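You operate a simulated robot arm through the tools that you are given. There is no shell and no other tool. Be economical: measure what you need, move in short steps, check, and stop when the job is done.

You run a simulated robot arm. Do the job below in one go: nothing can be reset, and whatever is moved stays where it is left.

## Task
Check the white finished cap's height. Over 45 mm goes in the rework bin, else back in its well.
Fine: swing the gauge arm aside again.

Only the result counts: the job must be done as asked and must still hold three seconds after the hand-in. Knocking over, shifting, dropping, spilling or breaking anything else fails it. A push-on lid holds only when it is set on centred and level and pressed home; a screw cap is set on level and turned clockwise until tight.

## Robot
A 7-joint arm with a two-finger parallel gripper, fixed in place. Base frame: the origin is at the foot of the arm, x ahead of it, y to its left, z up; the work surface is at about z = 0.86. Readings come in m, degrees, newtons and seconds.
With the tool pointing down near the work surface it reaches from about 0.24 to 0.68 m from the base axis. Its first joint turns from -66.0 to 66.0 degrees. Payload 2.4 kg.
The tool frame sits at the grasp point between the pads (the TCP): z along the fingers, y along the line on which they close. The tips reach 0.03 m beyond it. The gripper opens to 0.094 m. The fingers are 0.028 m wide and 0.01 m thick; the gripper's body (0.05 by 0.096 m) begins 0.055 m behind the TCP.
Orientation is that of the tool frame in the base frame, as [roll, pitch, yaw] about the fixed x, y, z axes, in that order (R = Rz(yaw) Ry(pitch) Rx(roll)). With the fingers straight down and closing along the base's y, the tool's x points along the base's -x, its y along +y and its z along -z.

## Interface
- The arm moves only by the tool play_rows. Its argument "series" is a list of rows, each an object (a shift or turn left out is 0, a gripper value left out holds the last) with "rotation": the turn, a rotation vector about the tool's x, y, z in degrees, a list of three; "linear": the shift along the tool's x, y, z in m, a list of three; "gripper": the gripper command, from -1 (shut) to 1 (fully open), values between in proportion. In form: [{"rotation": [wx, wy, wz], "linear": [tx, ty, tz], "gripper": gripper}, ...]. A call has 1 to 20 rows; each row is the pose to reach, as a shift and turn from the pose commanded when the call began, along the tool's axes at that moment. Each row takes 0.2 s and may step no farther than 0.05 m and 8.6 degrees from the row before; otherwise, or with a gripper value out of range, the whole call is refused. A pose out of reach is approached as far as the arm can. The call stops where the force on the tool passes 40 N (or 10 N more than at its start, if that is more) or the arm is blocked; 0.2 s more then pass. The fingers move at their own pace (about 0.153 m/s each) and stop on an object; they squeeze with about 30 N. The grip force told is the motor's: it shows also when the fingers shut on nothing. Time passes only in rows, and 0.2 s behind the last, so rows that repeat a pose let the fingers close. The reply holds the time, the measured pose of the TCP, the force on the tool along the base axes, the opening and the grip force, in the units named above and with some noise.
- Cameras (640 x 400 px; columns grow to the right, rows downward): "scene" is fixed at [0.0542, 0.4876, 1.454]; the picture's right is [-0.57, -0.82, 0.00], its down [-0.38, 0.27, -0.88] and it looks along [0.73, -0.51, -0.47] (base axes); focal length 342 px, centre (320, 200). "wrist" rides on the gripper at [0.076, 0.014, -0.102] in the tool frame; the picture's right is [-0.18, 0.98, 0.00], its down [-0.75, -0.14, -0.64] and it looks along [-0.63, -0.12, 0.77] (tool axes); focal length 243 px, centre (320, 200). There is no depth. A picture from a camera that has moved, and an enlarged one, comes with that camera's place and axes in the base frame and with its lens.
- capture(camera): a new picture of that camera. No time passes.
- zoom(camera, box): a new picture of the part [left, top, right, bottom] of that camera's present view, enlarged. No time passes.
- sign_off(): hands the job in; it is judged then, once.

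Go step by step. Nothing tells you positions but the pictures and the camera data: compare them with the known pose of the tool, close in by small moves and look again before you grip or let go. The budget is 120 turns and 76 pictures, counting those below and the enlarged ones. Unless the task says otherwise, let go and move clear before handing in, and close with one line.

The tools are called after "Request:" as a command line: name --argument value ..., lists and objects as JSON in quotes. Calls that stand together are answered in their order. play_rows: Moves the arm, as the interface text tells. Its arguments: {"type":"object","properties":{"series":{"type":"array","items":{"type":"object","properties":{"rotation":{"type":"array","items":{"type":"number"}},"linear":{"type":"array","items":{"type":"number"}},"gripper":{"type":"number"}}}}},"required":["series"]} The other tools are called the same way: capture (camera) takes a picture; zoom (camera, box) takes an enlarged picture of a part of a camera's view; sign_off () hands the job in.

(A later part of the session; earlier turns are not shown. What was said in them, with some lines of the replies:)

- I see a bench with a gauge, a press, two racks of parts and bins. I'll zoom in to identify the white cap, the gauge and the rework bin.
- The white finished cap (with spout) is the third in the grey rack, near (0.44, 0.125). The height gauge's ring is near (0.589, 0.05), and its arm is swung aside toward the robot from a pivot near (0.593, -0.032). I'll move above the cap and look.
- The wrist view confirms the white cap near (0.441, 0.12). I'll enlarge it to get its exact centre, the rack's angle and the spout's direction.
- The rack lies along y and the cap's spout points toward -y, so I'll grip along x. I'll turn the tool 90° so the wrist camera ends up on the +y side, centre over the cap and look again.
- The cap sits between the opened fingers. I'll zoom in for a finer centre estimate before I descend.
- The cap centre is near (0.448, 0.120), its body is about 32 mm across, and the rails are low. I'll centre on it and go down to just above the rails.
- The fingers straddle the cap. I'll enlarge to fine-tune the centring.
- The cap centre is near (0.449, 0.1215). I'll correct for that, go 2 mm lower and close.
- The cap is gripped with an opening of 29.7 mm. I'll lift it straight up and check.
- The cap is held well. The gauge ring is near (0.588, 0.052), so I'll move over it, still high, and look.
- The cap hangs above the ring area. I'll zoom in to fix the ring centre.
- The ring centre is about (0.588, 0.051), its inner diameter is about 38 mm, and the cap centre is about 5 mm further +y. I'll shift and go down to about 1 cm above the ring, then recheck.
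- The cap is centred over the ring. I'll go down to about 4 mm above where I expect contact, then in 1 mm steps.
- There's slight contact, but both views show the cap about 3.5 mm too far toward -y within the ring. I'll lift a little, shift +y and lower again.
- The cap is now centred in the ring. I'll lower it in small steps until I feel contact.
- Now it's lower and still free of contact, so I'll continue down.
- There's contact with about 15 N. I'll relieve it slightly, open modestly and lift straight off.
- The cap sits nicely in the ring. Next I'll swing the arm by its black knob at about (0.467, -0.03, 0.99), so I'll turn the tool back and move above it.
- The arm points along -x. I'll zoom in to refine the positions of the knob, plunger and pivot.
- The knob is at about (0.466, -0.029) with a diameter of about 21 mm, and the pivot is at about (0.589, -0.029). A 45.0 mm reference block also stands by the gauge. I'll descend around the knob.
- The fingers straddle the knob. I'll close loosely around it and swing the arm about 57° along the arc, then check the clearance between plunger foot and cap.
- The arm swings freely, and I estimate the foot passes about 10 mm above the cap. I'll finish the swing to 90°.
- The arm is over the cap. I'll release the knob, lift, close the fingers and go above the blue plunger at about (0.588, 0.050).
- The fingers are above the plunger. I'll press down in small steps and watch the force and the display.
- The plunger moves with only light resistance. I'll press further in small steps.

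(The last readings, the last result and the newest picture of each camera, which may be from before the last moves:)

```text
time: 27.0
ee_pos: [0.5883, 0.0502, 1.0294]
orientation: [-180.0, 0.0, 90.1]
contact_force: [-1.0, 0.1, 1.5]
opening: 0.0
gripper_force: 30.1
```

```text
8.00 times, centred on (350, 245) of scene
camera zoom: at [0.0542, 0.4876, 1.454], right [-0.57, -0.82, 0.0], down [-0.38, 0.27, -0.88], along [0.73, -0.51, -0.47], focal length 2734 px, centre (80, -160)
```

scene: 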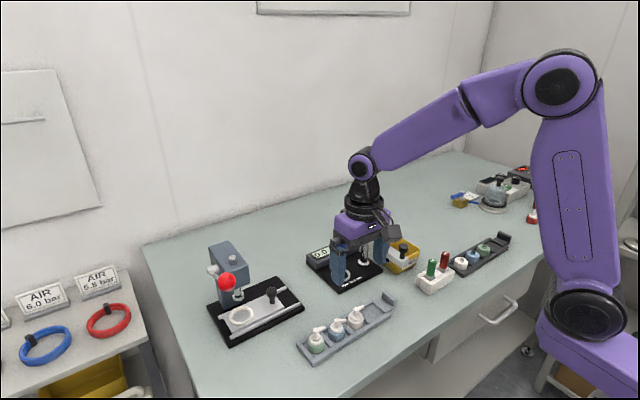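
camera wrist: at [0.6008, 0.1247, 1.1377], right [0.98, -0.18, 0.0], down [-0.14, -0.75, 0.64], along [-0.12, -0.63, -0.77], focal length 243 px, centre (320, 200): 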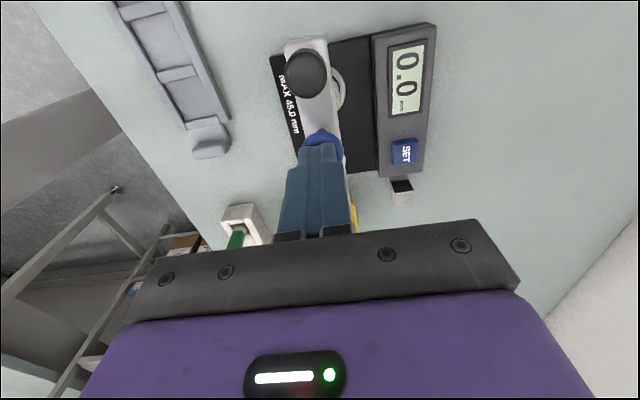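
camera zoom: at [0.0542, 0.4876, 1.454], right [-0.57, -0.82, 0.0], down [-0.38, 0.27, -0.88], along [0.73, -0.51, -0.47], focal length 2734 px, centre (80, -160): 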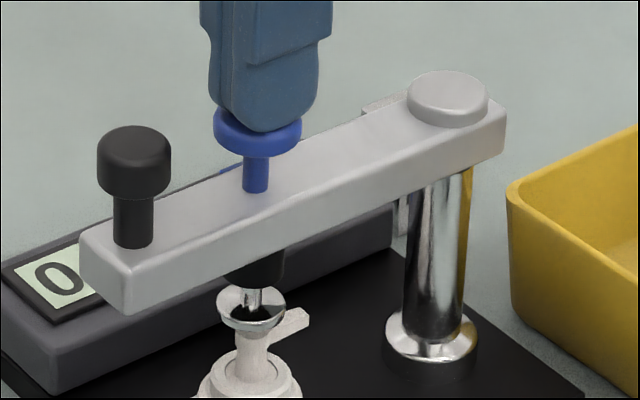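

The foot is almost at the spout top. I'll press on in 1 mm steps until contact.

Request:
play_rows --series '[{"linear": [0, 0, 0.001]}, {"linear": [0, 0, 0.002]}, {"linear": [0, 0, 0.003]}, {"linear": [0, 0, 0.003]}]'

Request:
zoom --camera "wrist" --box '[260, 10, 452, 130]'

```text
time: 28.0
ee_pos: [0.5892, 0.0489, 1.0267]
orientation: [180.0, 0.0, 90.0]
contact_force: [0.7, 2.2, 1.2]
opening: 0.0
gripper_force: 30.2
```

```text
3.33 times, centred on (356, 70) of wrist
camera zoom: at [0.6018, 0.1248, 1.1294], right [0.98, -0.18, 0.0], down [-0.14, -0.75, 0.64], along [-0.12, -0.63, -0.77], focal length 809 px, centre (200, 633)
```

zoom: 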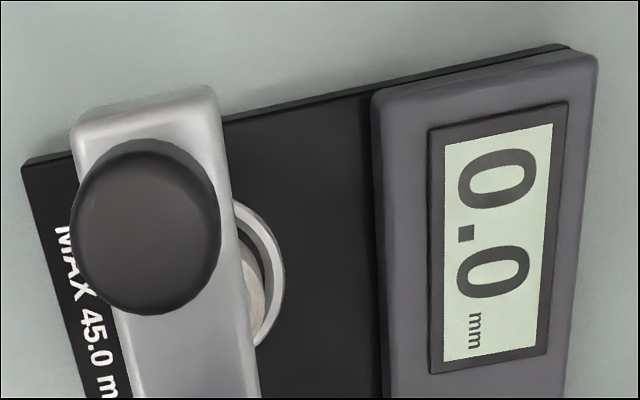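

Request:
play_rows --series '[{"linear": [0, 0, 0.001]}, {"linear": [0, 0, 0.002]}, {"linear": [0, 0, 0.003]}, {"linear": [0, 0, 0.004]}, {"linear": [0, 0, 0.004]}]'

Request:
zoom --camera "scene" --box '[310, 230, 390, 280]'

```text
time: 29.2
ee_pos: [0.5893, 0.0492, 1.021]
orientation: [-180.0, 0.0, 90.0]
contact_force: [-0.2, -2.5, 2.2]
opening: 0.0001
gripper_force: 29.8
```

```text
8.00 times, centred on (350, 255) of scene
camera zoom: at [0.0541, 0.4876, 1.454], right [-0.57, -0.82, 0.0], down [-0.38, 0.27, -0.88], along [0.73, -0.51, -0.47], focal length 2734 px, centre (80, -240)
```

zoom: 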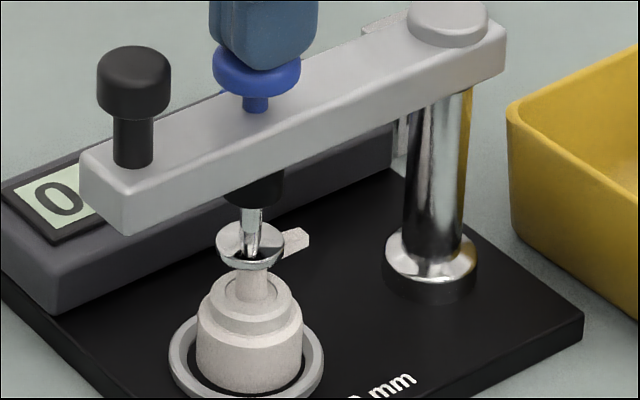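

The foot is nearly on the spout, and the force is still low (about 2 N). I'll continue.

Request:
play_rows --series '[{"linear": [0, 0, 0.001]}, {"linear": [0, 0, 0.002]}, {"linear": [0, 0, 0.002]}]'

Request:
zoom --camera "wrist" --box '[260, 0, 452, 120]'

```text
time: 30.0
ee_pos: [0.5897, 0.0491, 1.0197]
orientation: [179.8, 0.1, 90.0]
contact_force: [-1.8, -1.8, 3.4]
opening: 0.0
gripper_force: 29.8
```

```text
3.33 times, centred on (356, 60) of wrist
camera zoom: at [0.6025, 0.1252, 1.1228], right [0.98, -0.18, 0.0], down [-0.14, -0.75, 0.64], along [-0.12, -0.63, -0.77], focal length 809 px, centre (200, 667)
```

zoom: 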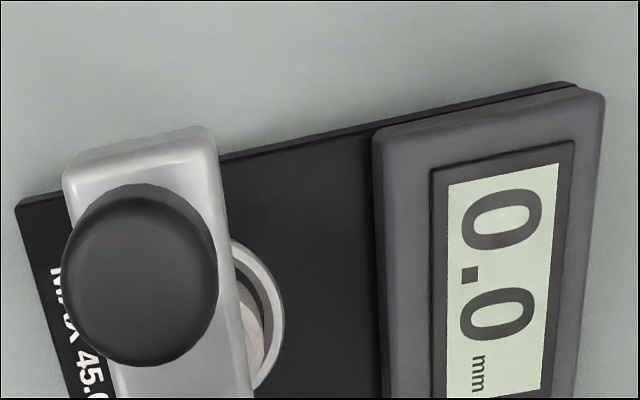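

Request:
play_rows --series '[{"linear": [0, 0, 0.001]}, {"linear": [0, 0, 0.002]}, {"linear": [0, 0, 0.002]}]'

Request:
zoom --camera "scene" --box '[310, 230, 390, 280]'

```text
time: 30.8
ee_pos: [0.5879, 0.0488, 1.0176]
orientation: [180.0, 0.0, 90.0]
contact_force: [0.8, -0.5, 3.9]
opening: 0.0
gripper_force: 30.4
```

```text
8.00 times, centred on (350, 255) of scene
camera zoom: at [0.0542, 0.4876, 1.454], right [-0.57, -0.82, 0.0], down [-0.38, 0.27, -0.88], along [0.73, -0.51, -0.47], focal length 2734 px, centre (80, -240)
```

zoom: 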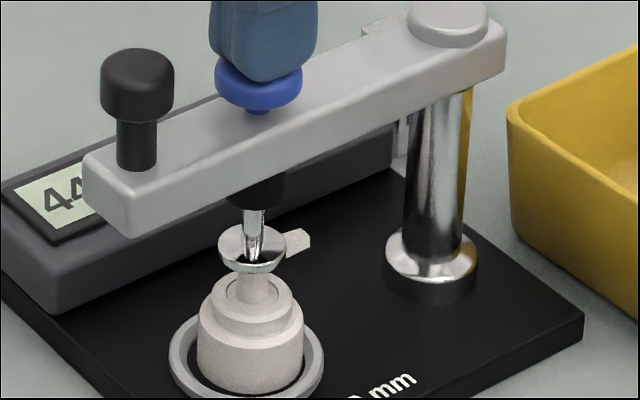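

The display now shows a reading, so I'll read it with the wrist camera.

Request:
zoom --camera "wrist" --box '[320, 0, 480, 100]'

```text
4.00 times, centred on (400, 50) of wrist
camera zoom: at [0.6012, 0.1252, 1.121], right [0.98, -0.18, 0.0], down [-0.14, -0.75, 0.64], along [-0.12, -0.63, -0.77], focal length 970 px, centre (0, 800)
```

zoom: 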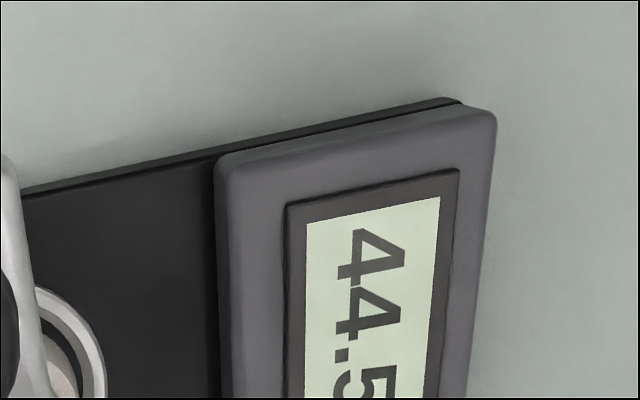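

It reads about 44.5. I'll press slightly harder to be sure the foot is seated, then read the last digit.

Request:
play_rows --series '[{"linear": [0, 0, 0.001]}, {"linear": [0, 0, 0.002]}, {"linear": [0, 0, 0.002]}]'

Request:
zoom --camera "wrist" --box '[340, 10, 452, 120]'

```text
time: 31.6
ee_pos: [0.5887, 0.0495, 1.0162]
orientation: [180.0, -0.1, 90.0]
contact_force: [0.7, 1.7, 3.3]
opening: 0.0
gripper_force: 29.9
```

```text
3.64 times, centred on (396, 65) of wrist
camera zoom: at [0.6013, 0.1252, 1.1186], right [0.98, -0.18, 0.0], down [-0.14, -0.75, 0.64], along [-0.12, -0.63, -0.77], focal length 882 px, centre (44, 691)
```

zoom: 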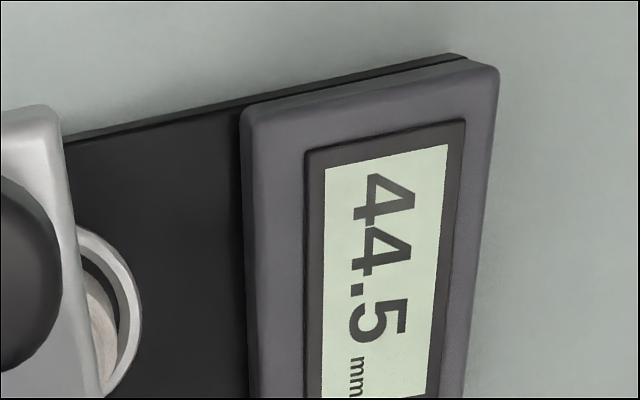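

The reading is a steady 44.5 mm, which is under 45. I'll back off the plunger and line up over the knob again to swing the arm aside.

Request:
play_rows --series '[{"linear": [0, 0, -0.01]}, {"linear": [0, 0, -0.04]}, {"linear": [0, 0, -0.07], "gripper": 0.1}, {"linear": [0.024, 0, -0.07], "gripper": 0.1}, {"linear": [0.046, 0, -0.07], "gripper": 0.1}, {"linear": [0.046, 0, -0.07], "gripper": 0.1}]'

Request:
capture --camera "wrist"

Request:
zoom --camera "scene" --box '[290, 210, 418, 290]'

```text
time: 33.0
ee_pos: [0.5854, 0.0943, 1.0825]
orientation: [-180.0, 0.0, 90.0]
contact_force: [-0.7, 0.1, 0.1]
opening: 0.052
gripper_force: 0.1
```

```text
23 pictures are left
camera wrist: at [0.5997, 0.1706, 1.186], right [0.98, -0.18, 0.0], down [-0.14, -0.75, 0.64], along [-0.12, -0.63, -0.77], focal length 243 px, centre (320, 200)
```

wrist: 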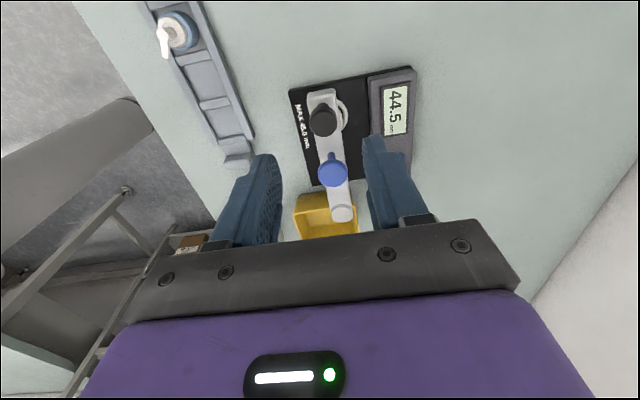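

```text
5.00 times, centred on (354, 250) of scene
camera zoom: at [0.0542, 0.4877, 1.454], right [-0.57, -0.82, 0.0], down [-0.38, 0.27, -0.88], along [0.73, -0.51, -0.47], focal length 1709 px, centre (150, -50)
```

zoom: 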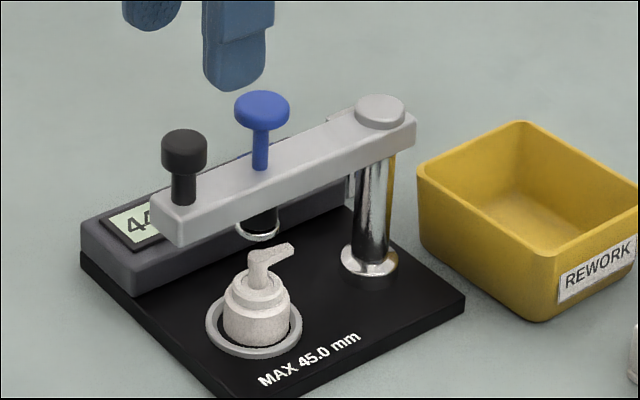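

44.5 is latched on the display. I'll go down around the knob, close loosely and swing the arm back 90°.

Request:
play_rows --series '[{"linear": [0.002, 0.003, 0.025]}, {"linear": [0.002, 0.003, 0.05]}, {"linear": [0.002, 0.003, 0.073]}, {"linear": [0.002, 0.003, 0.073], "gripper": -0.5}, {"linear": [0.002, 0.003, 0.073], "gripper": -0.5}]'

Request:
play_rows --series '[{"linear": [-0.0013, -0.0177, 0], "rotation": [0, 0, -8.2]}, {"linear": [-0.005, -0.035, 0], "rotation": [0, 0, -16.4]}, {"linear": [-0.0113, -0.0516, 0], "rotation": [0, 0, -24.6]}, {"linear": [-0.0198, -0.0672, 0], "rotation": [0, 0, -32.8]}, {"linear": [-0.0304, -0.0814, 0], "rotation": [0, 0, -41]}, {"linear": [-0.043, -0.0939, 0], "rotation": [0, 0, -49.2]}, {"linear": [-0.0572, -0.1045, 0], "rotation": [0, 0, -57.4]}, {"linear": [-0.0728, -0.1129, 0], "rotation": [0, 0, -65.6]}, {"linear": [-0.0894, -0.1191, 0], "rotation": [0, 0, -73.8]}, {"linear": [-0.1067, -0.1228, 0], "rotation": [0, 0, -82]}, {"linear": [-0.124, -0.124, 0], "rotation": [0, 0, -90]}, {"linear": [-0.124, -0.124, 0], "rotation": [0, 0, -90]}]'

Request:
zoom --camera "scene" --box '[290, 210, 450, 310]'

```text
time: 34.2
ee_pos: [0.5881, 0.0962, 1.0095]
orientation: [-179.9, -0.1, 90.1]
contact_force: [0.6, -0.6, -0.5]
opening: 0.0235
gripper_force: 0.0
```

```text
time: 36.8
ee_pos: [0.4669, -0.027, 1.0136]
orientation: [179.9, 0.0, -180.0]
contact_force: [-0.3, -0.5, -0.2]
opening: 0.0234
gripper_force: 0.1
```

```text
4.00 times, centred on (370, 260) of scene
camera zoom: at [0.0542, 0.4876, 1.454], right [-0.57, -0.82, 0.0], down [-0.38, 0.27, -0.88], along [0.73, -0.51, -0.47], focal length 1367 px, centre (120, -40)
```

zoom: 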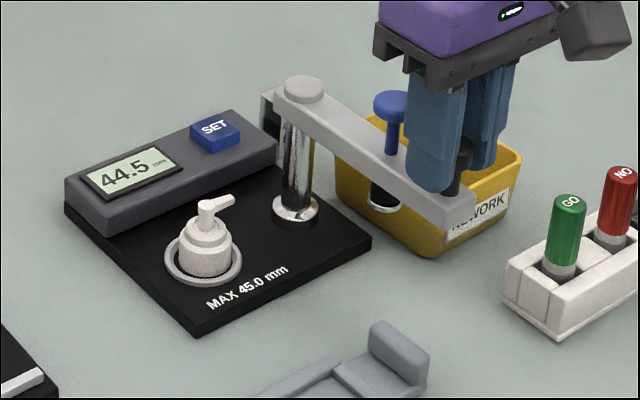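

The arm is back where it started. Before trusting 44.5 I want a cheap cross-check of the gauge, touching the cap top and then its plate with closed fingertips. I'll lift off and move over the cap.

Request:
play_rows --series '[{"gripper": -0.1}, {"linear": [0, 0, -0.02], "gripper": -0.1}, {"linear": [0, 0, -0.06], "gripper": -0.1}, {"linear": [0, 0, -0.09], "gripper": -1}, {"linear": [-0.012, 0.008, -0.09], "rotation": [0, 0, 8.2]}, {"linear": [-0.024, 0.016, -0.09], "rotation": [0, 0, 16.4]}, {"linear": [-0.036, 0.024, -0.09], "rotation": [0, 0, 24.6]}, {"linear": [-0.048, 0.032, -0.09], "rotation": [0, 0, 32.8]}, {"linear": [-0.06, 0.04, -0.09], "rotation": [0, 0, 41]}, {"linear": [-0.072, 0.048, -0.09], "rotation": [0, 0, 49.2]}, {"linear": [-0.084, 0.056, -0.09], "rotation": [0, 0, 57.4]}, {"linear": [-0.096, 0.064, -0.09], "rotation": [0, 0, 65.6]}, {"linear": [-0.108, 0.072, -0.09], "rotation": [0, 0, 73.8]}, {"linear": [-0.12, 0.0775, -0.09], "rotation": [0, 0, 82]}, {"linear": [-0.122, 0.0775, -0.09], "rotation": [0, 0, 90]}, {"linear": [-0.122, 0.0775, -0.05], "rotation": [0, 0, 90]}, {"linear": [-0.122, 0.0775, -0.01], "rotation": [0, 0, 90]}, {"linear": [-0.122, 0.0775, 0.03], "rotation": [0, 0, 90]}, {"linear": [-0.122, 0.0775, 0.04], "rotation": [0, 0, 90]}, {"linear": [-0.122, 0.0775, 0.04], "rotation": [0, 0, 90]}]'

Request:
zoom --camera "scene" --box '[290, 210, 450, 310]'

```text
time: 41.0
ee_pos: [0.5893, 0.0519, 0.9733]
orientation: [180.0, 0.1, 90.0]
contact_force: [-1.2, 0.5, -0.3]
opening: 0.0
gripper_force: 30.1
```

```text
4.00 times, centred on (370, 260) of scene
camera zoom: at [0.0542, 0.4876, 1.454], right [-0.57, -0.82, 0.0], down [-0.38, 0.27, -0.88], along [0.73, -0.51, -0.47], focal length 1367 px, centre (120, -40)
```

zoom: 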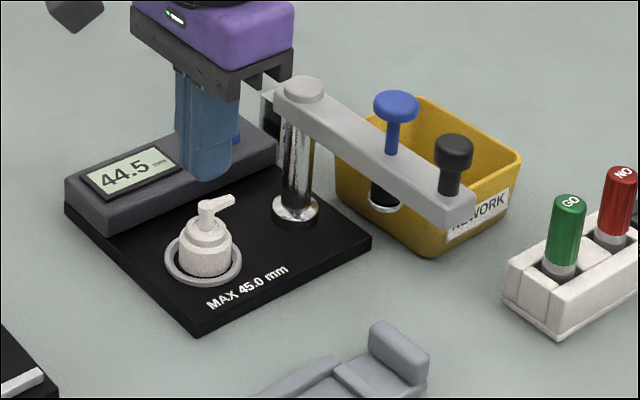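

The tips are centred above the cap. I'll go down in steps to find contact.

Request:
play_rows --series '[{"linear": [0, 0, 0.01]}, {"linear": [0, 0, 0.02]}, {"linear": [0, 0, 0.023]}, {"linear": [0, 0, 0.023]}]'

Request:
play_rows --series '[{"linear": [0, 0, 0.001]}, {"linear": [0, 0, 0.001]}]'

Request:
play_rows --series '[{"linear": [0, 0, 0.001]}, {"linear": [0, 0, 0.001]}]'

Request:
play_rows --series '[{"linear": [0, 0, 0.001]}, {"linear": [0, 0, 0.001]}]'

```text
time: 42.0
ee_pos: [0.5897, 0.0505, 0.9494]
orientation: [-179.9, 0.0, 90.0]
contact_force: [0.4, -0.1, -0.8]
opening: 0.0
gripper_force: 30.0
```

```text
time: 42.6
ee_pos: [0.5898, 0.0502, 0.9487]
orientation: [179.9, 0.0, 89.9]
contact_force: [0.5, -0.5, -0.5]
opening: 0.0001
gripper_force: 30.3
```

```text
time: 43.2
ee_pos: [0.5894, 0.0504, 0.9476]
orientation: [180.0, -0.1, 89.9]
contact_force: [1.0, 0.5, -0.2]
opening: 0.0
gripper_force: 30.2
```

```text
time: 43.8
ee_pos: [0.5888, 0.0495, 0.9465]
orientation: [-179.9, 0.1, 90.0]
contact_force: [-0.1, 1.1, 2.8]
opening: 0.0
gripper_force: 30.1
```

Request:
play_rows --series '[{"linear": [0, 0, 0.0005]}, {"linear": [0, 0, 0.0005]}]'

Request:
play_rows --series '[{"linear": [0, 0, 0.0005]}, {"linear": [0, 0, 0.0005]}]'

```text
time: 44.4
ee_pos: [0.5891, 0.0499, 0.9453]
orientation: [-180.0, 0.0, 89.9]
contact_force: [-0.4, -0.1, 3.8]
opening: 0.0
gripper_force: 29.9
```

```text
time: 45.0
ee_pos: [0.5893, 0.0491, 0.9449]
orientation: [179.9, 0.0, 90.0]
contact_force: [-0.9, -0.9, 11.8]
opening: 0.0
gripper_force: 30.0
```

The cap top contact is at a commanded depth of about 26.1 mm. Now I'll touch the plate corner at (0.558, 0.077) from the same reference.

Request:
play_rows --series '[{"linear": [0, 0, -0.027]}, {"linear": [0.014, -0.016, -0.027]}, {"linear": [0.027, -0.031, -0.027]}, {"linear": [0.027, -0.031, 0.01]}, {"linear": [0.027, -0.031, 0.025]}, {"linear": [0.027, -0.031, 0.035]}, {"linear": [0.027, -0.031, 0.035]}]'

Request:
zoom --camera "scene" --box '[300, 230, 380, 290]'

```text
time: 46.6
ee_pos: [0.5565, 0.0785, 0.9095]
orientation: [179.9, 0.0, 90.0]
contact_force: [-0.6, -0.6, -0.4]
opening: 0.0
gripper_force: 30.2
```

```text
6.67 times, centred on (340, 260) of scene
camera zoom: at [0.0542, 0.4876, 1.454], right [-0.57, -0.82, 0.0], down [-0.38, 0.27, -0.88], along [0.73, -0.51, -0.47], focal length 2278 px, centre (187, -200)
```

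zoom: 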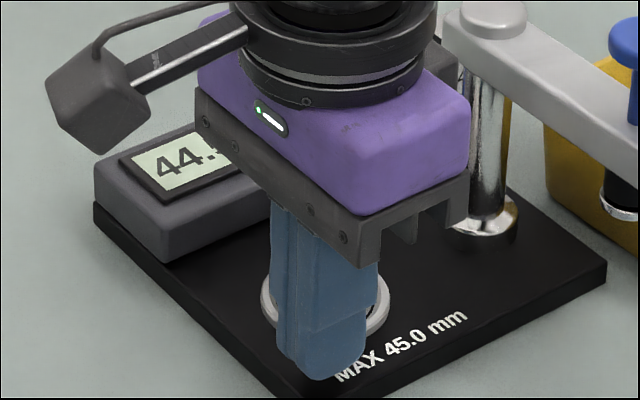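

Request:
play_rows --series '[{"linear": [0, 0, 0.003]}, {"linear": [0, 0, 0.006]}, {"linear": [0, 0, 0.006]}]'

Request:
play_rows --series '[{"linear": [0, 0, 0.001]}, {"linear": [0, 0, 0.001]}]'

Request:
play_rows --series '[{"linear": [0, 0, 0.001]}, {"linear": [0, 0, 0.001]}]'

Request:
play_rows --series '[{"linear": [0, 0, 0.0005]}, {"linear": [0, 0, 0.0005]}]'

Request:
play_rows --series '[{"linear": [0, 0, 0.0005]}, {"linear": [0, 0, 0.0005]}]'

```text
time: 47.4
ee_pos: [0.5591, 0.0774, 0.9047]
orientation: [-179.9, 0.0, 90.0]
contact_force: [-1.0, 0.2, -0.1]
opening: 0.0
gripper_force: 30.2
```

```text
time: 48.0
ee_pos: [0.5591, 0.0774, 0.9038]
orientation: [179.9, 0.0, 89.9]
contact_force: [-0.8, 0.0, 0.7]
opening: 0.0
gripper_force: 29.9
```

```text
time: 48.6
ee_pos: [0.5587, 0.0776, 0.9033]
orientation: [180.0, 0.1, 90.0]
contact_force: [-0.2, -1.0, -0.6]
opening: 0.0
gripper_force: 30.3
```

```text
time: 49.2
ee_pos: [0.5595, 0.0771, 0.9019]
orientation: [-179.9, 0.0, 90.0]
contact_force: [0.3, -0.6, 0.9]
opening: 0.0
gripper_force: 29.9
```

```text
time: 49.8
ee_pos: [0.5587, 0.0766, 0.9015]
orientation: [179.9, 0.0, 90.0]
contact_force: [1.6, 1.1, 4.2]
opening: 0.0
gripper_force: 30.7
```

The touch check gives about 44.5 mm, matching the gauge, so the cap goes back in its well. I'll lift, open and go down over the cap again.

Request:
play_rows --series '[{"linear": [0, 0, -0.03]}, {"linear": [0, 0, -0.07], "gripper": 0.1}, {"linear": [-0.014, 0.015, -0.085], "gripper": 0.1}, {"linear": [-0.0277, 0.0305, -0.085], "gripper": 0.1}, {"linear": [-0.0277, 0.0305, -0.05]}, {"linear": [-0.0277, 0.0305, -0.025]}, {"linear": [-0.0277, 0.0305, -0.015]}, {"linear": [-0.0277, 0.0305, -0.015]}]'

Request:
capture --camera "wrist"

```text
time: 51.6
ee_pos: [0.5897, 0.0498, 0.9166]
orientation: [179.9, 0.0, 90.0]
contact_force: [-0.6, 0.9, -0.1]
opening: 0.0517
gripper_force: 0.0
```

```text
18 pictures are left
camera wrist: at [0.602, 0.1263, 1.0191], right [0.98, -0.18, 0.0], down [-0.14, -0.75, 0.64], along [-0.12, -0.63, -0.77], focal length 243 px, centre (320, 200)
```

wrist: 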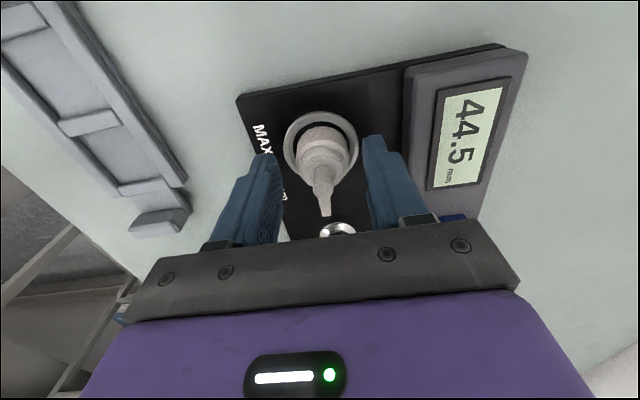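

The cap sits between the fingers and still stands upright in the ring. I'll go down 9 mm, grip and lift.

Request:
play_rows --series '[{"linear": [0, 0, 0.005]}, {"linear": [0, 0, 0.009]}, {"linear": [0, 0, 0.009], "gripper": -1}, {"linear": [0, 0, 0.009], "gripper": -1}, {"linear": [0, 0, 0.009], "gripper": -1}]'

Request:
play_rows --series '[{"linear": [0, 0, -0.01]}, {"linear": [0, 0, -0.03]}, {"linear": [0, 0, -0.07]}, {"linear": [0, 0, -0.1]}, {"linear": [0.018, -0.035, -0.1]}, {"linear": [0.035, -0.07, -0.1]}, {"linear": [0.053, -0.105, -0.1]}, {"linear": [0.0705, -0.14, -0.1]}, {"linear": [0.0705, -0.14, -0.1]}]'

Request:
capture --camera "wrist"

Request:
zoom --camera "scene" --box '[290, 220, 418, 350]'

```text
time: 52.8
ee_pos: [0.588, 0.0506, 0.907]
orientation: [-180.0, 0.0, 90.0]
contact_force: [0.7, -0.5, 0.2]
opening: 0.0295
gripper_force: 10.4
```

```text
time: 54.8
ee_pos: [0.4492, 0.1174, 1.0055]
orientation: [-180.0, 0.0, 90.0]
contact_force: [-0.1, 0.7, -0.2]
opening: 0.0313
gripper_force: 9.9
```

```text
17 pictures are left
camera wrist: at [0.4621, 0.1932, 1.1093], right [0.98, -0.18, 0.0], down [-0.14, -0.75, 0.64], along [-0.12, -0.63, -0.77], focal length 243 px, centre (320, 200)
```

wrist: 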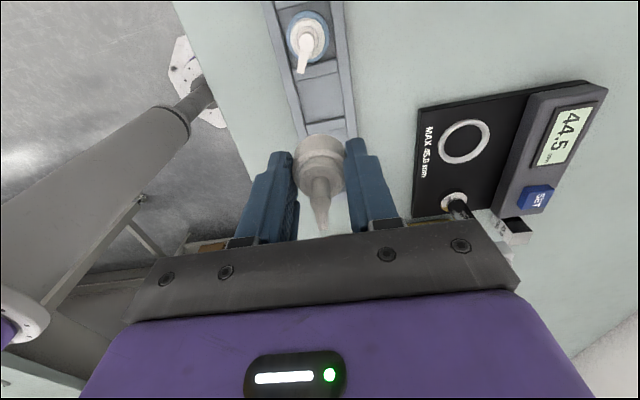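

```text
3.08 times, centred on (354, 285) of scene
camera zoom: at [0.0542, 0.4877, 1.454], right [-0.57, -0.82, 0.0], down [-0.38, 0.27, -0.88], along [0.73, -0.51, -0.47], focal length 1052 px, centre (215, -62)
```

zoom: 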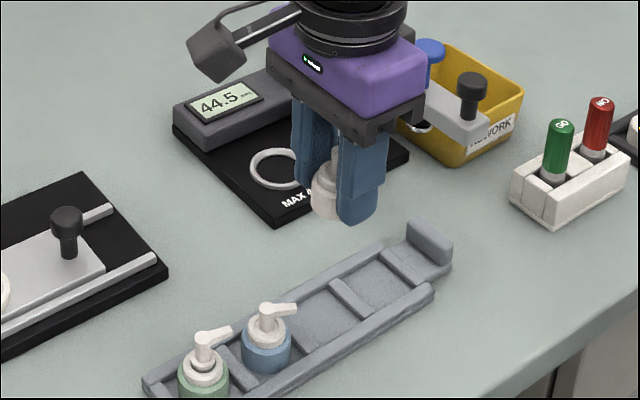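

The opening reads 31.3 mm where it was 29.7 mm before. I'll check that the cap isn't tilted in the grip.

Request:
zoom --camera "wrist" --box '[240, 100, 416, 240]'

Request:
zoom --camera "scene" --box '[320, 255, 384, 295]'

```text
2.86 times, centred on (328, 170) of wrist
camera zoom: at [0.4621, 0.1932, 1.1093], right [0.98, -0.18, 0.0], down [-0.14, -0.75, 0.64], along [-0.12, -0.63, -0.77], focal length 693 px, centre (297, 286)
```

zoom: 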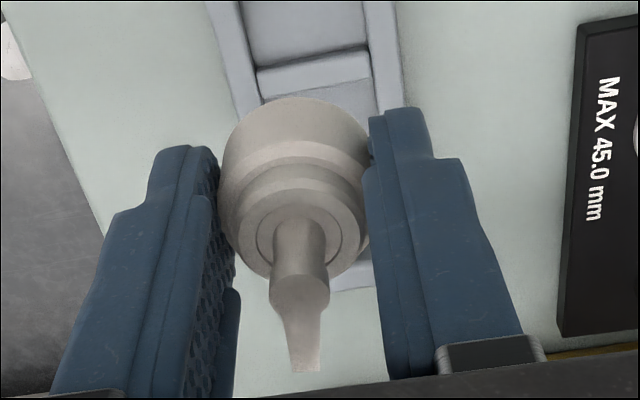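

```text
10.00 times, centred on (352, 275) of scene
camera zoom: at [0.0542, 0.4877, 1.454], right [-0.57, -0.82, 0.0], down [-0.38, 0.27, -0.88], along [0.73, -0.51, -0.47], focal length 3418 px, centre (0, -550)
```

zoom: 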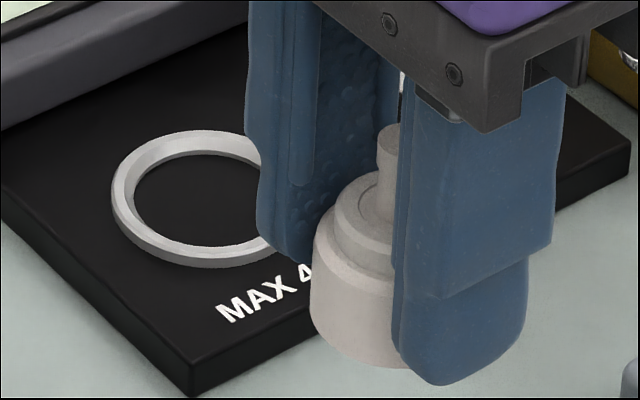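

The cap is level but sits a few mm further toward -y in the grip. I'll shift +y by 6 mm and go down to just above the rack to compare it with the well.

Request:
play_rows --series '[{"linear": [0.006, 0, 0]}, {"linear": [0.006, 0, 0.035]}, {"linear": [0.006, 0, 0.07]}, {"linear": [0.006, 0, 0.07]}]'

Request:
zoom --camera "wrist" --box '[224, 60, 416, 210]'

Request:
zoom --camera "scene" --box '[300, 275, 404, 345]'

```text
time: 55.8
ee_pos: [0.4491, 0.1291, 0.9379]
orientation: [-180.0, 0.0, 90.0]
contact_force: [-0.7, -0.3, -0.2]
opening: 0.0316
gripper_force: 9.7
```

```text
2.67 times, centred on (320, 135) of wrist
camera zoom: at [0.4613, 0.2047, 1.0401], right [0.98, -0.18, 0.0], down [-0.14, -0.75, 0.64], along [-0.12, -0.63, -0.77], focal length 647 px, centre (320, 373)
```

zoom: 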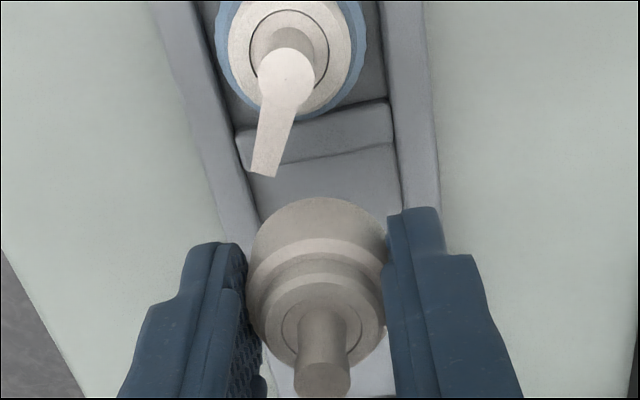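

```text
5.71 times, centred on (352, 310) of scene
camera zoom: at [0.0542, 0.4876, 1.454], right [-0.57, -0.82, 0.0], down [-0.38, 0.27, -0.88], along [0.73, -0.51, -0.47], focal length 1953 px, centre (137, -429)
```

zoom: 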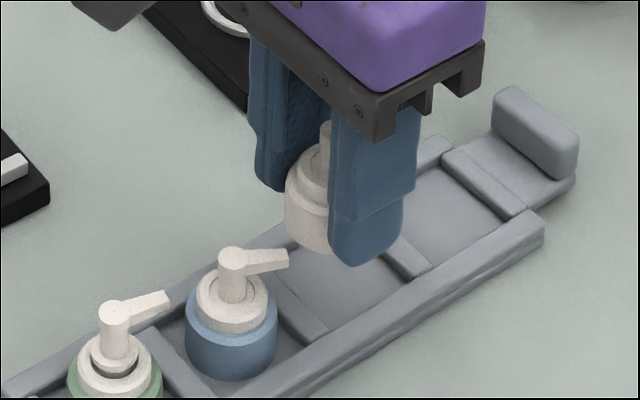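

The cap is about 5 mm too far +y and about 2 mm short in x, relative to the well centre at (0.448, 0.121). I'll correct that, go down to just inside the well and check.

Request:
play_rows --series '[{"linear": [-0.005, 0.002, 0]}, {"linear": [-0.005, 0.002, 0.01]}, {"linear": [-0.005, 0.002, 0.019]}, {"linear": [-0.005, 0.002, 0.019]}]'

Request:
zoom --camera "wrist" --box '[224, 60, 416, 210]'

Request:
zoom --camera "scene" --box '[310, 285, 390, 335]'

```text
time: 56.8
ee_pos: [0.4507, 0.1222, 0.9183]
orientation: [180.0, 0.0, 90.0]
contact_force: [0.6, 0.4, 0.7]
opening: 0.0317
gripper_force: 10.2
```

```text
2.67 times, centred on (320, 135) of wrist
camera zoom: at [0.4631, 0.1988, 1.0216], right [0.98, -0.18, 0.0], down [-0.14, -0.75, 0.64], along [-0.12, -0.63, -0.77], focal length 647 px, centre (320, 373)
```

zoom: 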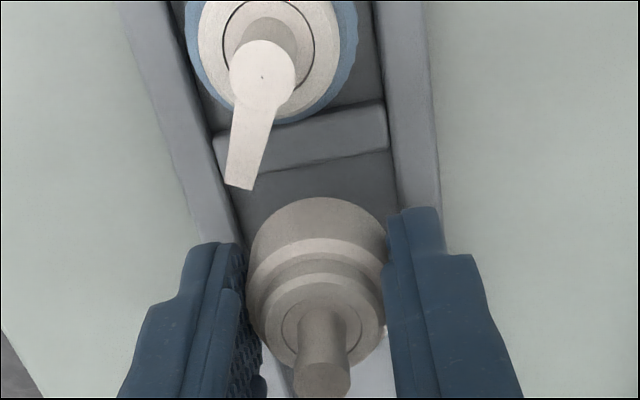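

```text
8.00 times, centred on (350, 310) of scene
camera zoom: at [0.0542, 0.4876, 1.454], right [-0.57, -0.82, 0.0], down [-0.38, 0.27, -0.88], along [0.73, -0.51, -0.47], focal length 2734 px, centre (80, -680)
```

zoom: 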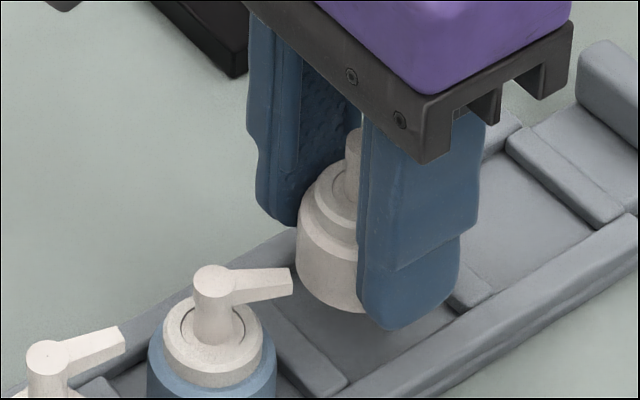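

The cap is centred over its well. I'll lower it in small steps until I feel contact.

Request:
play_rows --series '[{"linear": [0.0005, 0, 0.003]}, {"linear": [0.0005, 0, 0.005]}, {"linear": [0.0005, 0, 0.005]}]'

Request:
play_rows --series '[{"linear": [0, 0, 0.001]}, {"linear": [0, 0, 0.001]}]'

Request:
play_rows --series '[{"linear": [0, 0, 0.001]}, {"linear": [0, 0, 0.001]}]'

```text
time: 57.6
ee_pos: [0.4512, 0.1238, 0.9136]
orientation: [179.9, -0.1, 89.9]
contact_force: [0.6, -0.3, 0.0]
opening: 0.0315
gripper_force: 10.3
```

```text
time: 58.2
ee_pos: [0.4511, 0.121, 0.9115]
orientation: [180.0, 0.0, 90.0]
contact_force: [0.1, -1.2, 0.4]
opening: 0.0315
gripper_force: 10.4
```

```text
time: 58.8
ee_pos: [0.4519, 0.1227, 0.9106]
orientation: [-180.0, 0.0, 90.0]
contact_force: [1.0, -0.3, 0.5]
opening: 0.0315
gripper_force: 10.0
```

Request:
play_rows --series '[{"linear": [0, 0, 0.001]}, {"linear": [0, 0, 0.001]}]'

Request:
play_rows --series '[{"linear": [0, 0, 0.001]}, {"linear": [0, 0, 0.001]}]'

Request:
zoom --camera "scene" --box '[310, 285, 390, 335]'

```text
time: 59.4
ee_pos: [0.4512, 0.1215, 0.91]
orientation: [-179.9, 0.0, 90.0]
contact_force: [-0.3, 0.1, -0.5]
opening: 0.0315
gripper_force: 9.4
```

```text
time: 60.0
ee_pos: [0.451, 0.1226, 0.9104]
orientation: [-180.0, 0.1, 90.1]
contact_force: [0.0, 0.6, 0.0]
opening: 0.0314
gripper_force: 10.1
```

```text
8.00 times, centred on (350, 310) of scene
camera zoom: at [0.0542, 0.4876, 1.454], right [-0.57, -0.82, 0.0], down [-0.38, 0.27, -0.88], along [0.73, -0.51, -0.47], focal length 2734 px, centre (80, -680)
```

zoom: 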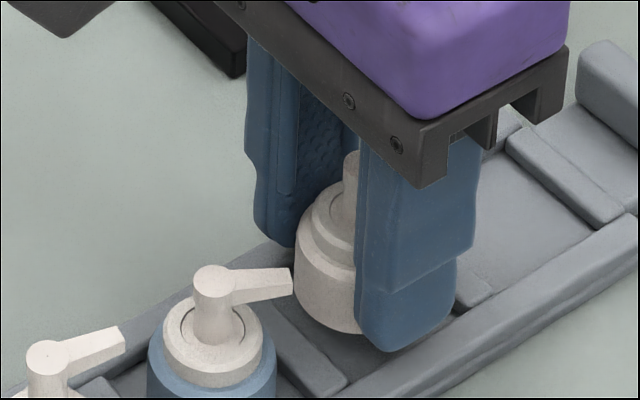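

There's still no contact, so I'll keep lowering.

Request:
play_rows --series '[{"linear": [0, 0, 0.001]}, {"linear": [0, 0, 0.001]}]'

Request:
play_rows --series '[{"linear": [0, 0, 0.001]}, {"linear": [0, 0, 0.001]}]'

```text
time: 60.6
ee_pos: [0.451, 0.1217, 0.9094]
orientation: [-180.0, 0.0, 90.0]
contact_force: [-0.3, 0.4, -0.4]
opening: 0.0314
gripper_force: 10.1
```

```text
time: 61.2
ee_pos: [0.4513, 0.1218, 0.9075]
orientation: [-179.9, 0.0, 90.0]
contact_force: [0.9, 0.4, 0.2]
opening: 0.0315
gripper_force: 9.8
```

Request:
play_rows --series '[{"linear": [0, 0, 0.001]}, {"linear": [0, 0, 0.001]}]'

Request:
play_rows --series '[{"linear": [0, 0, 0.001]}, {"linear": [0, 0, 0.001]}]'

Request:
zoom --camera "wrist" --box '[224, 60, 416, 210]'

```text
time: 61.8
ee_pos: [0.4511, 0.1218, 0.9054]
orientation: [-179.9, -0.1, 90.0]
contact_force: [0.0, 0.0, -0.5]
opening: 0.0319
gripper_force: 9.5
```

```text
time: 62.4
ee_pos: [0.4503, 0.1219, 0.9064]
orientation: [-180.0, 0.0, 90.0]
contact_force: [-0.2, 0.6, 0.0]
opening: 0.0315
gripper_force: 10.2
```

```text
2.67 times, centred on (320, 135) of wrist
camera zoom: at [0.4636, 0.198, 1.0085], right [0.98, -0.18, 0.0], down [-0.14, -0.75, 0.64], along [-0.12, -0.63, -0.77], focal length 647 px, centre (320, 373)
```

zoom: 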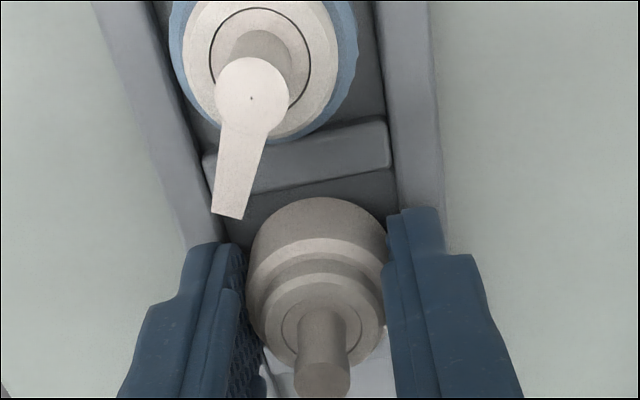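

Still no contact. I'll go on in 1 mm steps.

Request:
play_rows --series '[{"linear": [0, 0, 0.001]}, {"linear": [0, 0, 0.001]}]'

Request:
play_rows --series '[{"linear": [0, 0, 0.001]}, {"linear": [0, 0, 0.001]}]'

Request:
play_rows --series '[{"linear": [0, 0, 0.001]}, {"linear": [0, 0, 0.001]}]'

Request:
zoom --camera "scene" --box '[310, 285, 390, 335]'

```text
time: 63.0
ee_pos: [0.45, 0.1236, 0.9044]
orientation: [-180.0, 0.0, 89.9]
contact_force: [0.7, -0.8, -0.3]
opening: 0.0318
gripper_force: 10.0
```

```text
time: 63.6
ee_pos: [0.4513, 0.1226, 0.9048]
orientation: [180.0, -0.1, 90.0]
contact_force: [-0.2, 0.6, 0.6]
opening: 0.0316
gripper_force: 10.0
```

```text
time: 64.2
ee_pos: [0.4511, 0.1217, 0.9028]
orientation: [180.0, 0.1, 90.0]
contact_force: [-0.6, -0.2, 0.0]
opening: 0.0317
gripper_force: 9.8
```

```text
8.00 times, centred on (350, 310) of scene
camera zoom: at [0.0542, 0.4876, 1.454], right [-0.57, -0.82, 0.0], down [-0.38, 0.27, -0.88], along [0.73, -0.51, -0.47], focal length 2734 px, centre (80, -680)
```

zoom: 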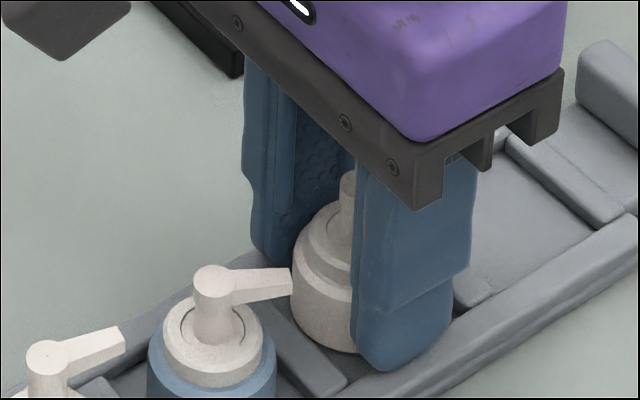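

The cap bottom is at about its original image row. Contact should come within the next mm or two.

Request:
play_rows --series '[{"linear": [0, 0, 0.001]}, {"linear": [0, 0, 0.001]}]'

Request:
play_rows --series '[{"linear": [0, 0, 0.001]}, {"linear": [0, 0, 0.001]}]'

```text
time: 64.8
ee_pos: [0.4512, 0.1239, 0.9021]
orientation: [179.9, 0.0, 90.0]
contact_force: [-9.0, 2.2, 33.5]
opening: 0.0315
gripper_force: 9.8
```

```text
time: 65.2
ee_pos: [0.4514, 0.1241, 0.9022]
orientation: [179.9, 0.0, 90.1]
contact_force: [-4.2, -1.7, 12.7]
opening: 0.0316
gripper_force: 9.9
stopped in row 1: the force on the tool passed its limit (the readings are from after the stop); the commanded pose is now the measured one
```

Contact at last. I'll ease up 1 mm, open gently and lift straight off.

Request:
play_rows --series '[{"linear": [0, 0, -0.001]}, {"linear": [0, 0, -0.001], "gripper": -0.2}, {"linear": [0, 0, -0.003], "gripper": 0.1}, {"linear": [0, 0, -0.003], "gripper": 0.1}, {"linear": [0, 0, -0.02]}, {"linear": [0, 0, -0.06]}, {"linear": [0, 0, -0.1]}, {"linear": [0, 0, -0.14]}, {"linear": [0, 0, -0.14]}]'

Request:
capture --camera "scene"

Request:
zoom --camera "wrist" --box '[224, 0, 416, 160]'

```text
time: 67.2
ee_pos: [0.4511, 0.1236, 1.0386]
orientation: [179.9, 0.0, 90.1]
contact_force: [-0.1, -0.2, -0.9]
opening: 0.0519
gripper_force: 0.1
```

```text
6 pictures are left
```

scene: 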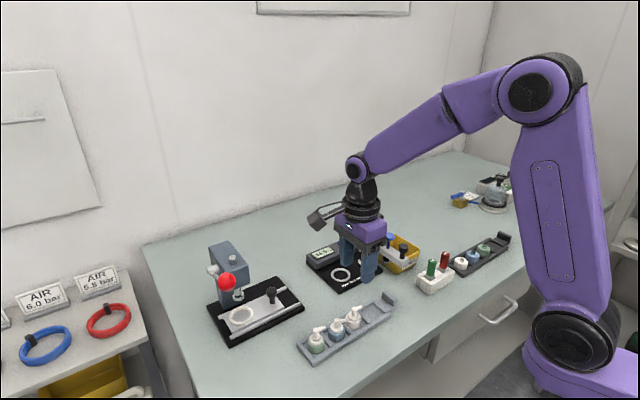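

```text
2.50 times, centred on (320, 80) of wrist
camera zoom: at [0.464, 0.1992, 1.1424], right [0.98, -0.18, 0.0], down [-0.14, -0.75, 0.64], along [-0.12, -0.63, -0.77], focal length 606 px, centre (320, 500)
```

zoom: 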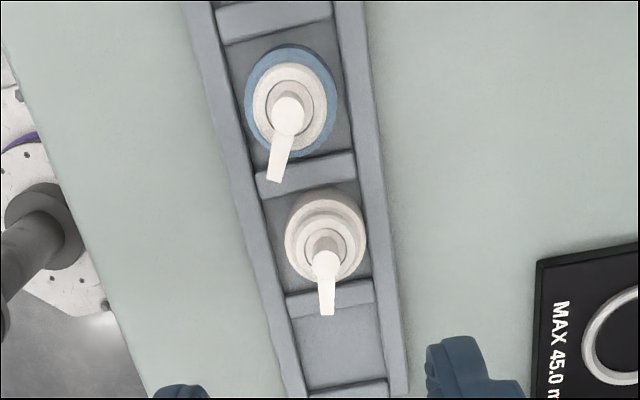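

The cap is back upright in its well. One last look at the rack and gauge to confirm.

Request:
zoom --camera "scene" --box '[286, 285, 414, 365]'

Request:
zoom --camera "scene" --box '[290, 210, 450, 310]'

```text
5.00 times, centred on (350, 325) of scene
camera zoom: at [0.0542, 0.4876, 1.454], right [-0.57, -0.82, 0.0], down [-0.38, 0.27, -0.88], along [0.73, -0.51, -0.47], focal length 1709 px, centre (170, -425)
```

zoom: 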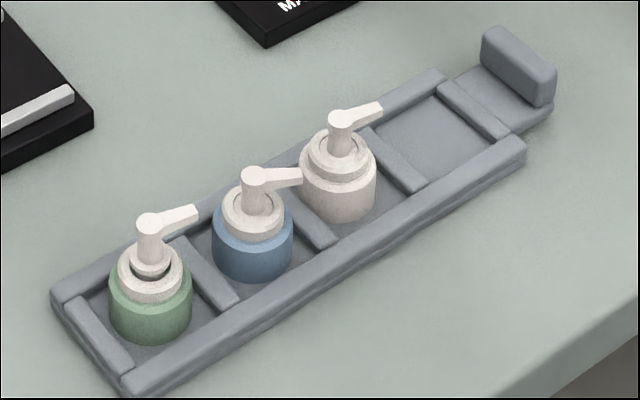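

```text
4.00 times, centred on (370, 260) of scene
camera zoom: at [0.0542, 0.4876, 1.454], right [-0.57, -0.82, 0.0], down [-0.38, 0.27, -0.88], along [0.73, -0.51, -0.47], focal length 1367 px, centre (120, -40)
```

zoom: 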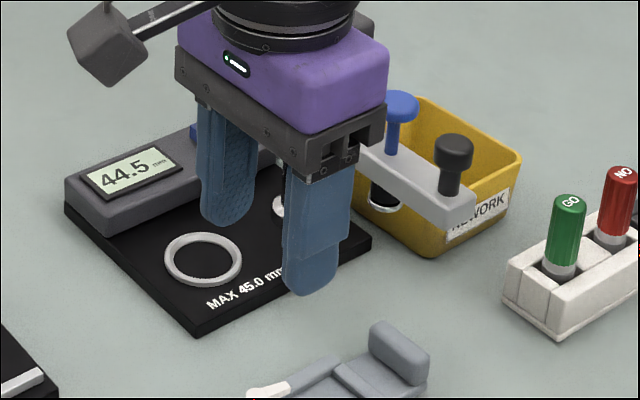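

The cap is back in its well, the gauge arm is aside and the rack hasn't moved. The cap sits about 4 mm toward the +x rail, so I'll nudge it back to centre with loosely closing fingers.

Request:
play_rows --series '[{"linear": [-0.001, -0.0035, 0.045]}, {"linear": [-0.001, -0.0035, 0.09]}, {"linear": [-0.001, -0.0035, 0.115]}, {"linear": [-0.001, -0.0035, 0.13]}, {"linear": [-0.001, -0.0035, 0.13], "gripper": -0.1}, {"linear": [-0.001, -0.0035, 0.13], "gripper": -0.2}, {"linear": [-0.001, -0.0035, 0.13], "gripper": -0.25}, {"linear": [-0.001, -0.0035, 0.13], "gripper": -0.3}, {"linear": [-0.001, -0.0035, 0.13], "gripper": -0.3}]'

Request:
play_rows --series '[{"gripper": 0.1}, {"gripper": 0.1}, {"linear": [0, 0, -0.02]}, {"linear": [0, 0, -0.06]}, {"linear": [0, 0, -0.1]}, {"linear": [0, 0, -0.14]}, {"linear": [0, 0, -0.14]}]'

Request:
zoom --camera "scene" --box '[286, 285, 414, 365]'

Request:
zoom --camera "wrist" --box '[224, 0, 416, 160]'

```text
time: 69.2
ee_pos: [0.4501, 0.1216, 0.9123]
orientation: [179.8, 0.0, 90.0]
contact_force: [0.3, 0.0, -0.2]
opening: 0.0332
gripper_force: 0.8
```

```text
time: 70.8
ee_pos: [0.4521, 0.1218, 1.0524]
orientation: [179.8, -0.1, 90.1]
contact_force: [-0.4, 0.6, 0.0]
opening: 0.0518
gripper_force: 0.0
```

```text
5.00 times, centred on (350, 325) of scene
camera zoom: at [0.0542, 0.4876, 1.454], right [-0.57, -0.82, 0.0], down [-0.38, 0.27, -0.88], along [0.73, -0.51, -0.47], focal length 1709 px, centre (170, -425)
```

zoom: 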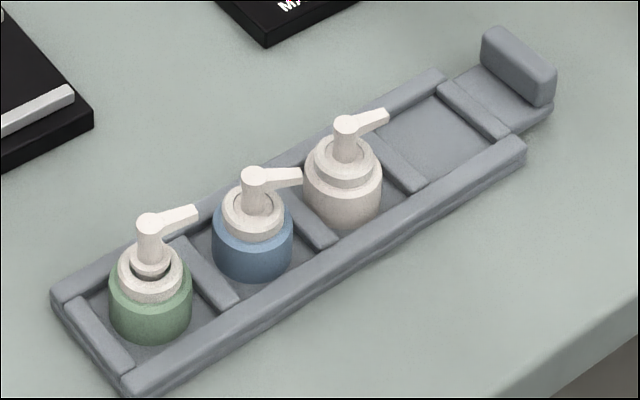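

```text
2.50 times, centred on (320, 80) of wrist
camera zoom: at [0.4645, 0.1983, 1.1552], right [0.98, -0.18, 0.0], down [-0.14, -0.75, 0.64], along [-0.12, -0.63, -0.77], focal length 606 px, centre (320, 500)
```

zoom: 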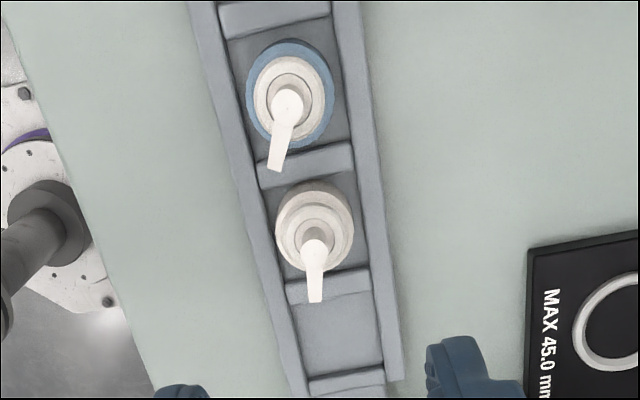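

The white cap is now centred and upright in its well. The gauge arm is aside and the gripper is clear, so I'm handing in.

Request:
sign_off

```text
The job is handed in.
```

The white finished cap measured 44.5 mm, not over 45 mm, so it is back in its well, and the gauge arm is swung aside again.
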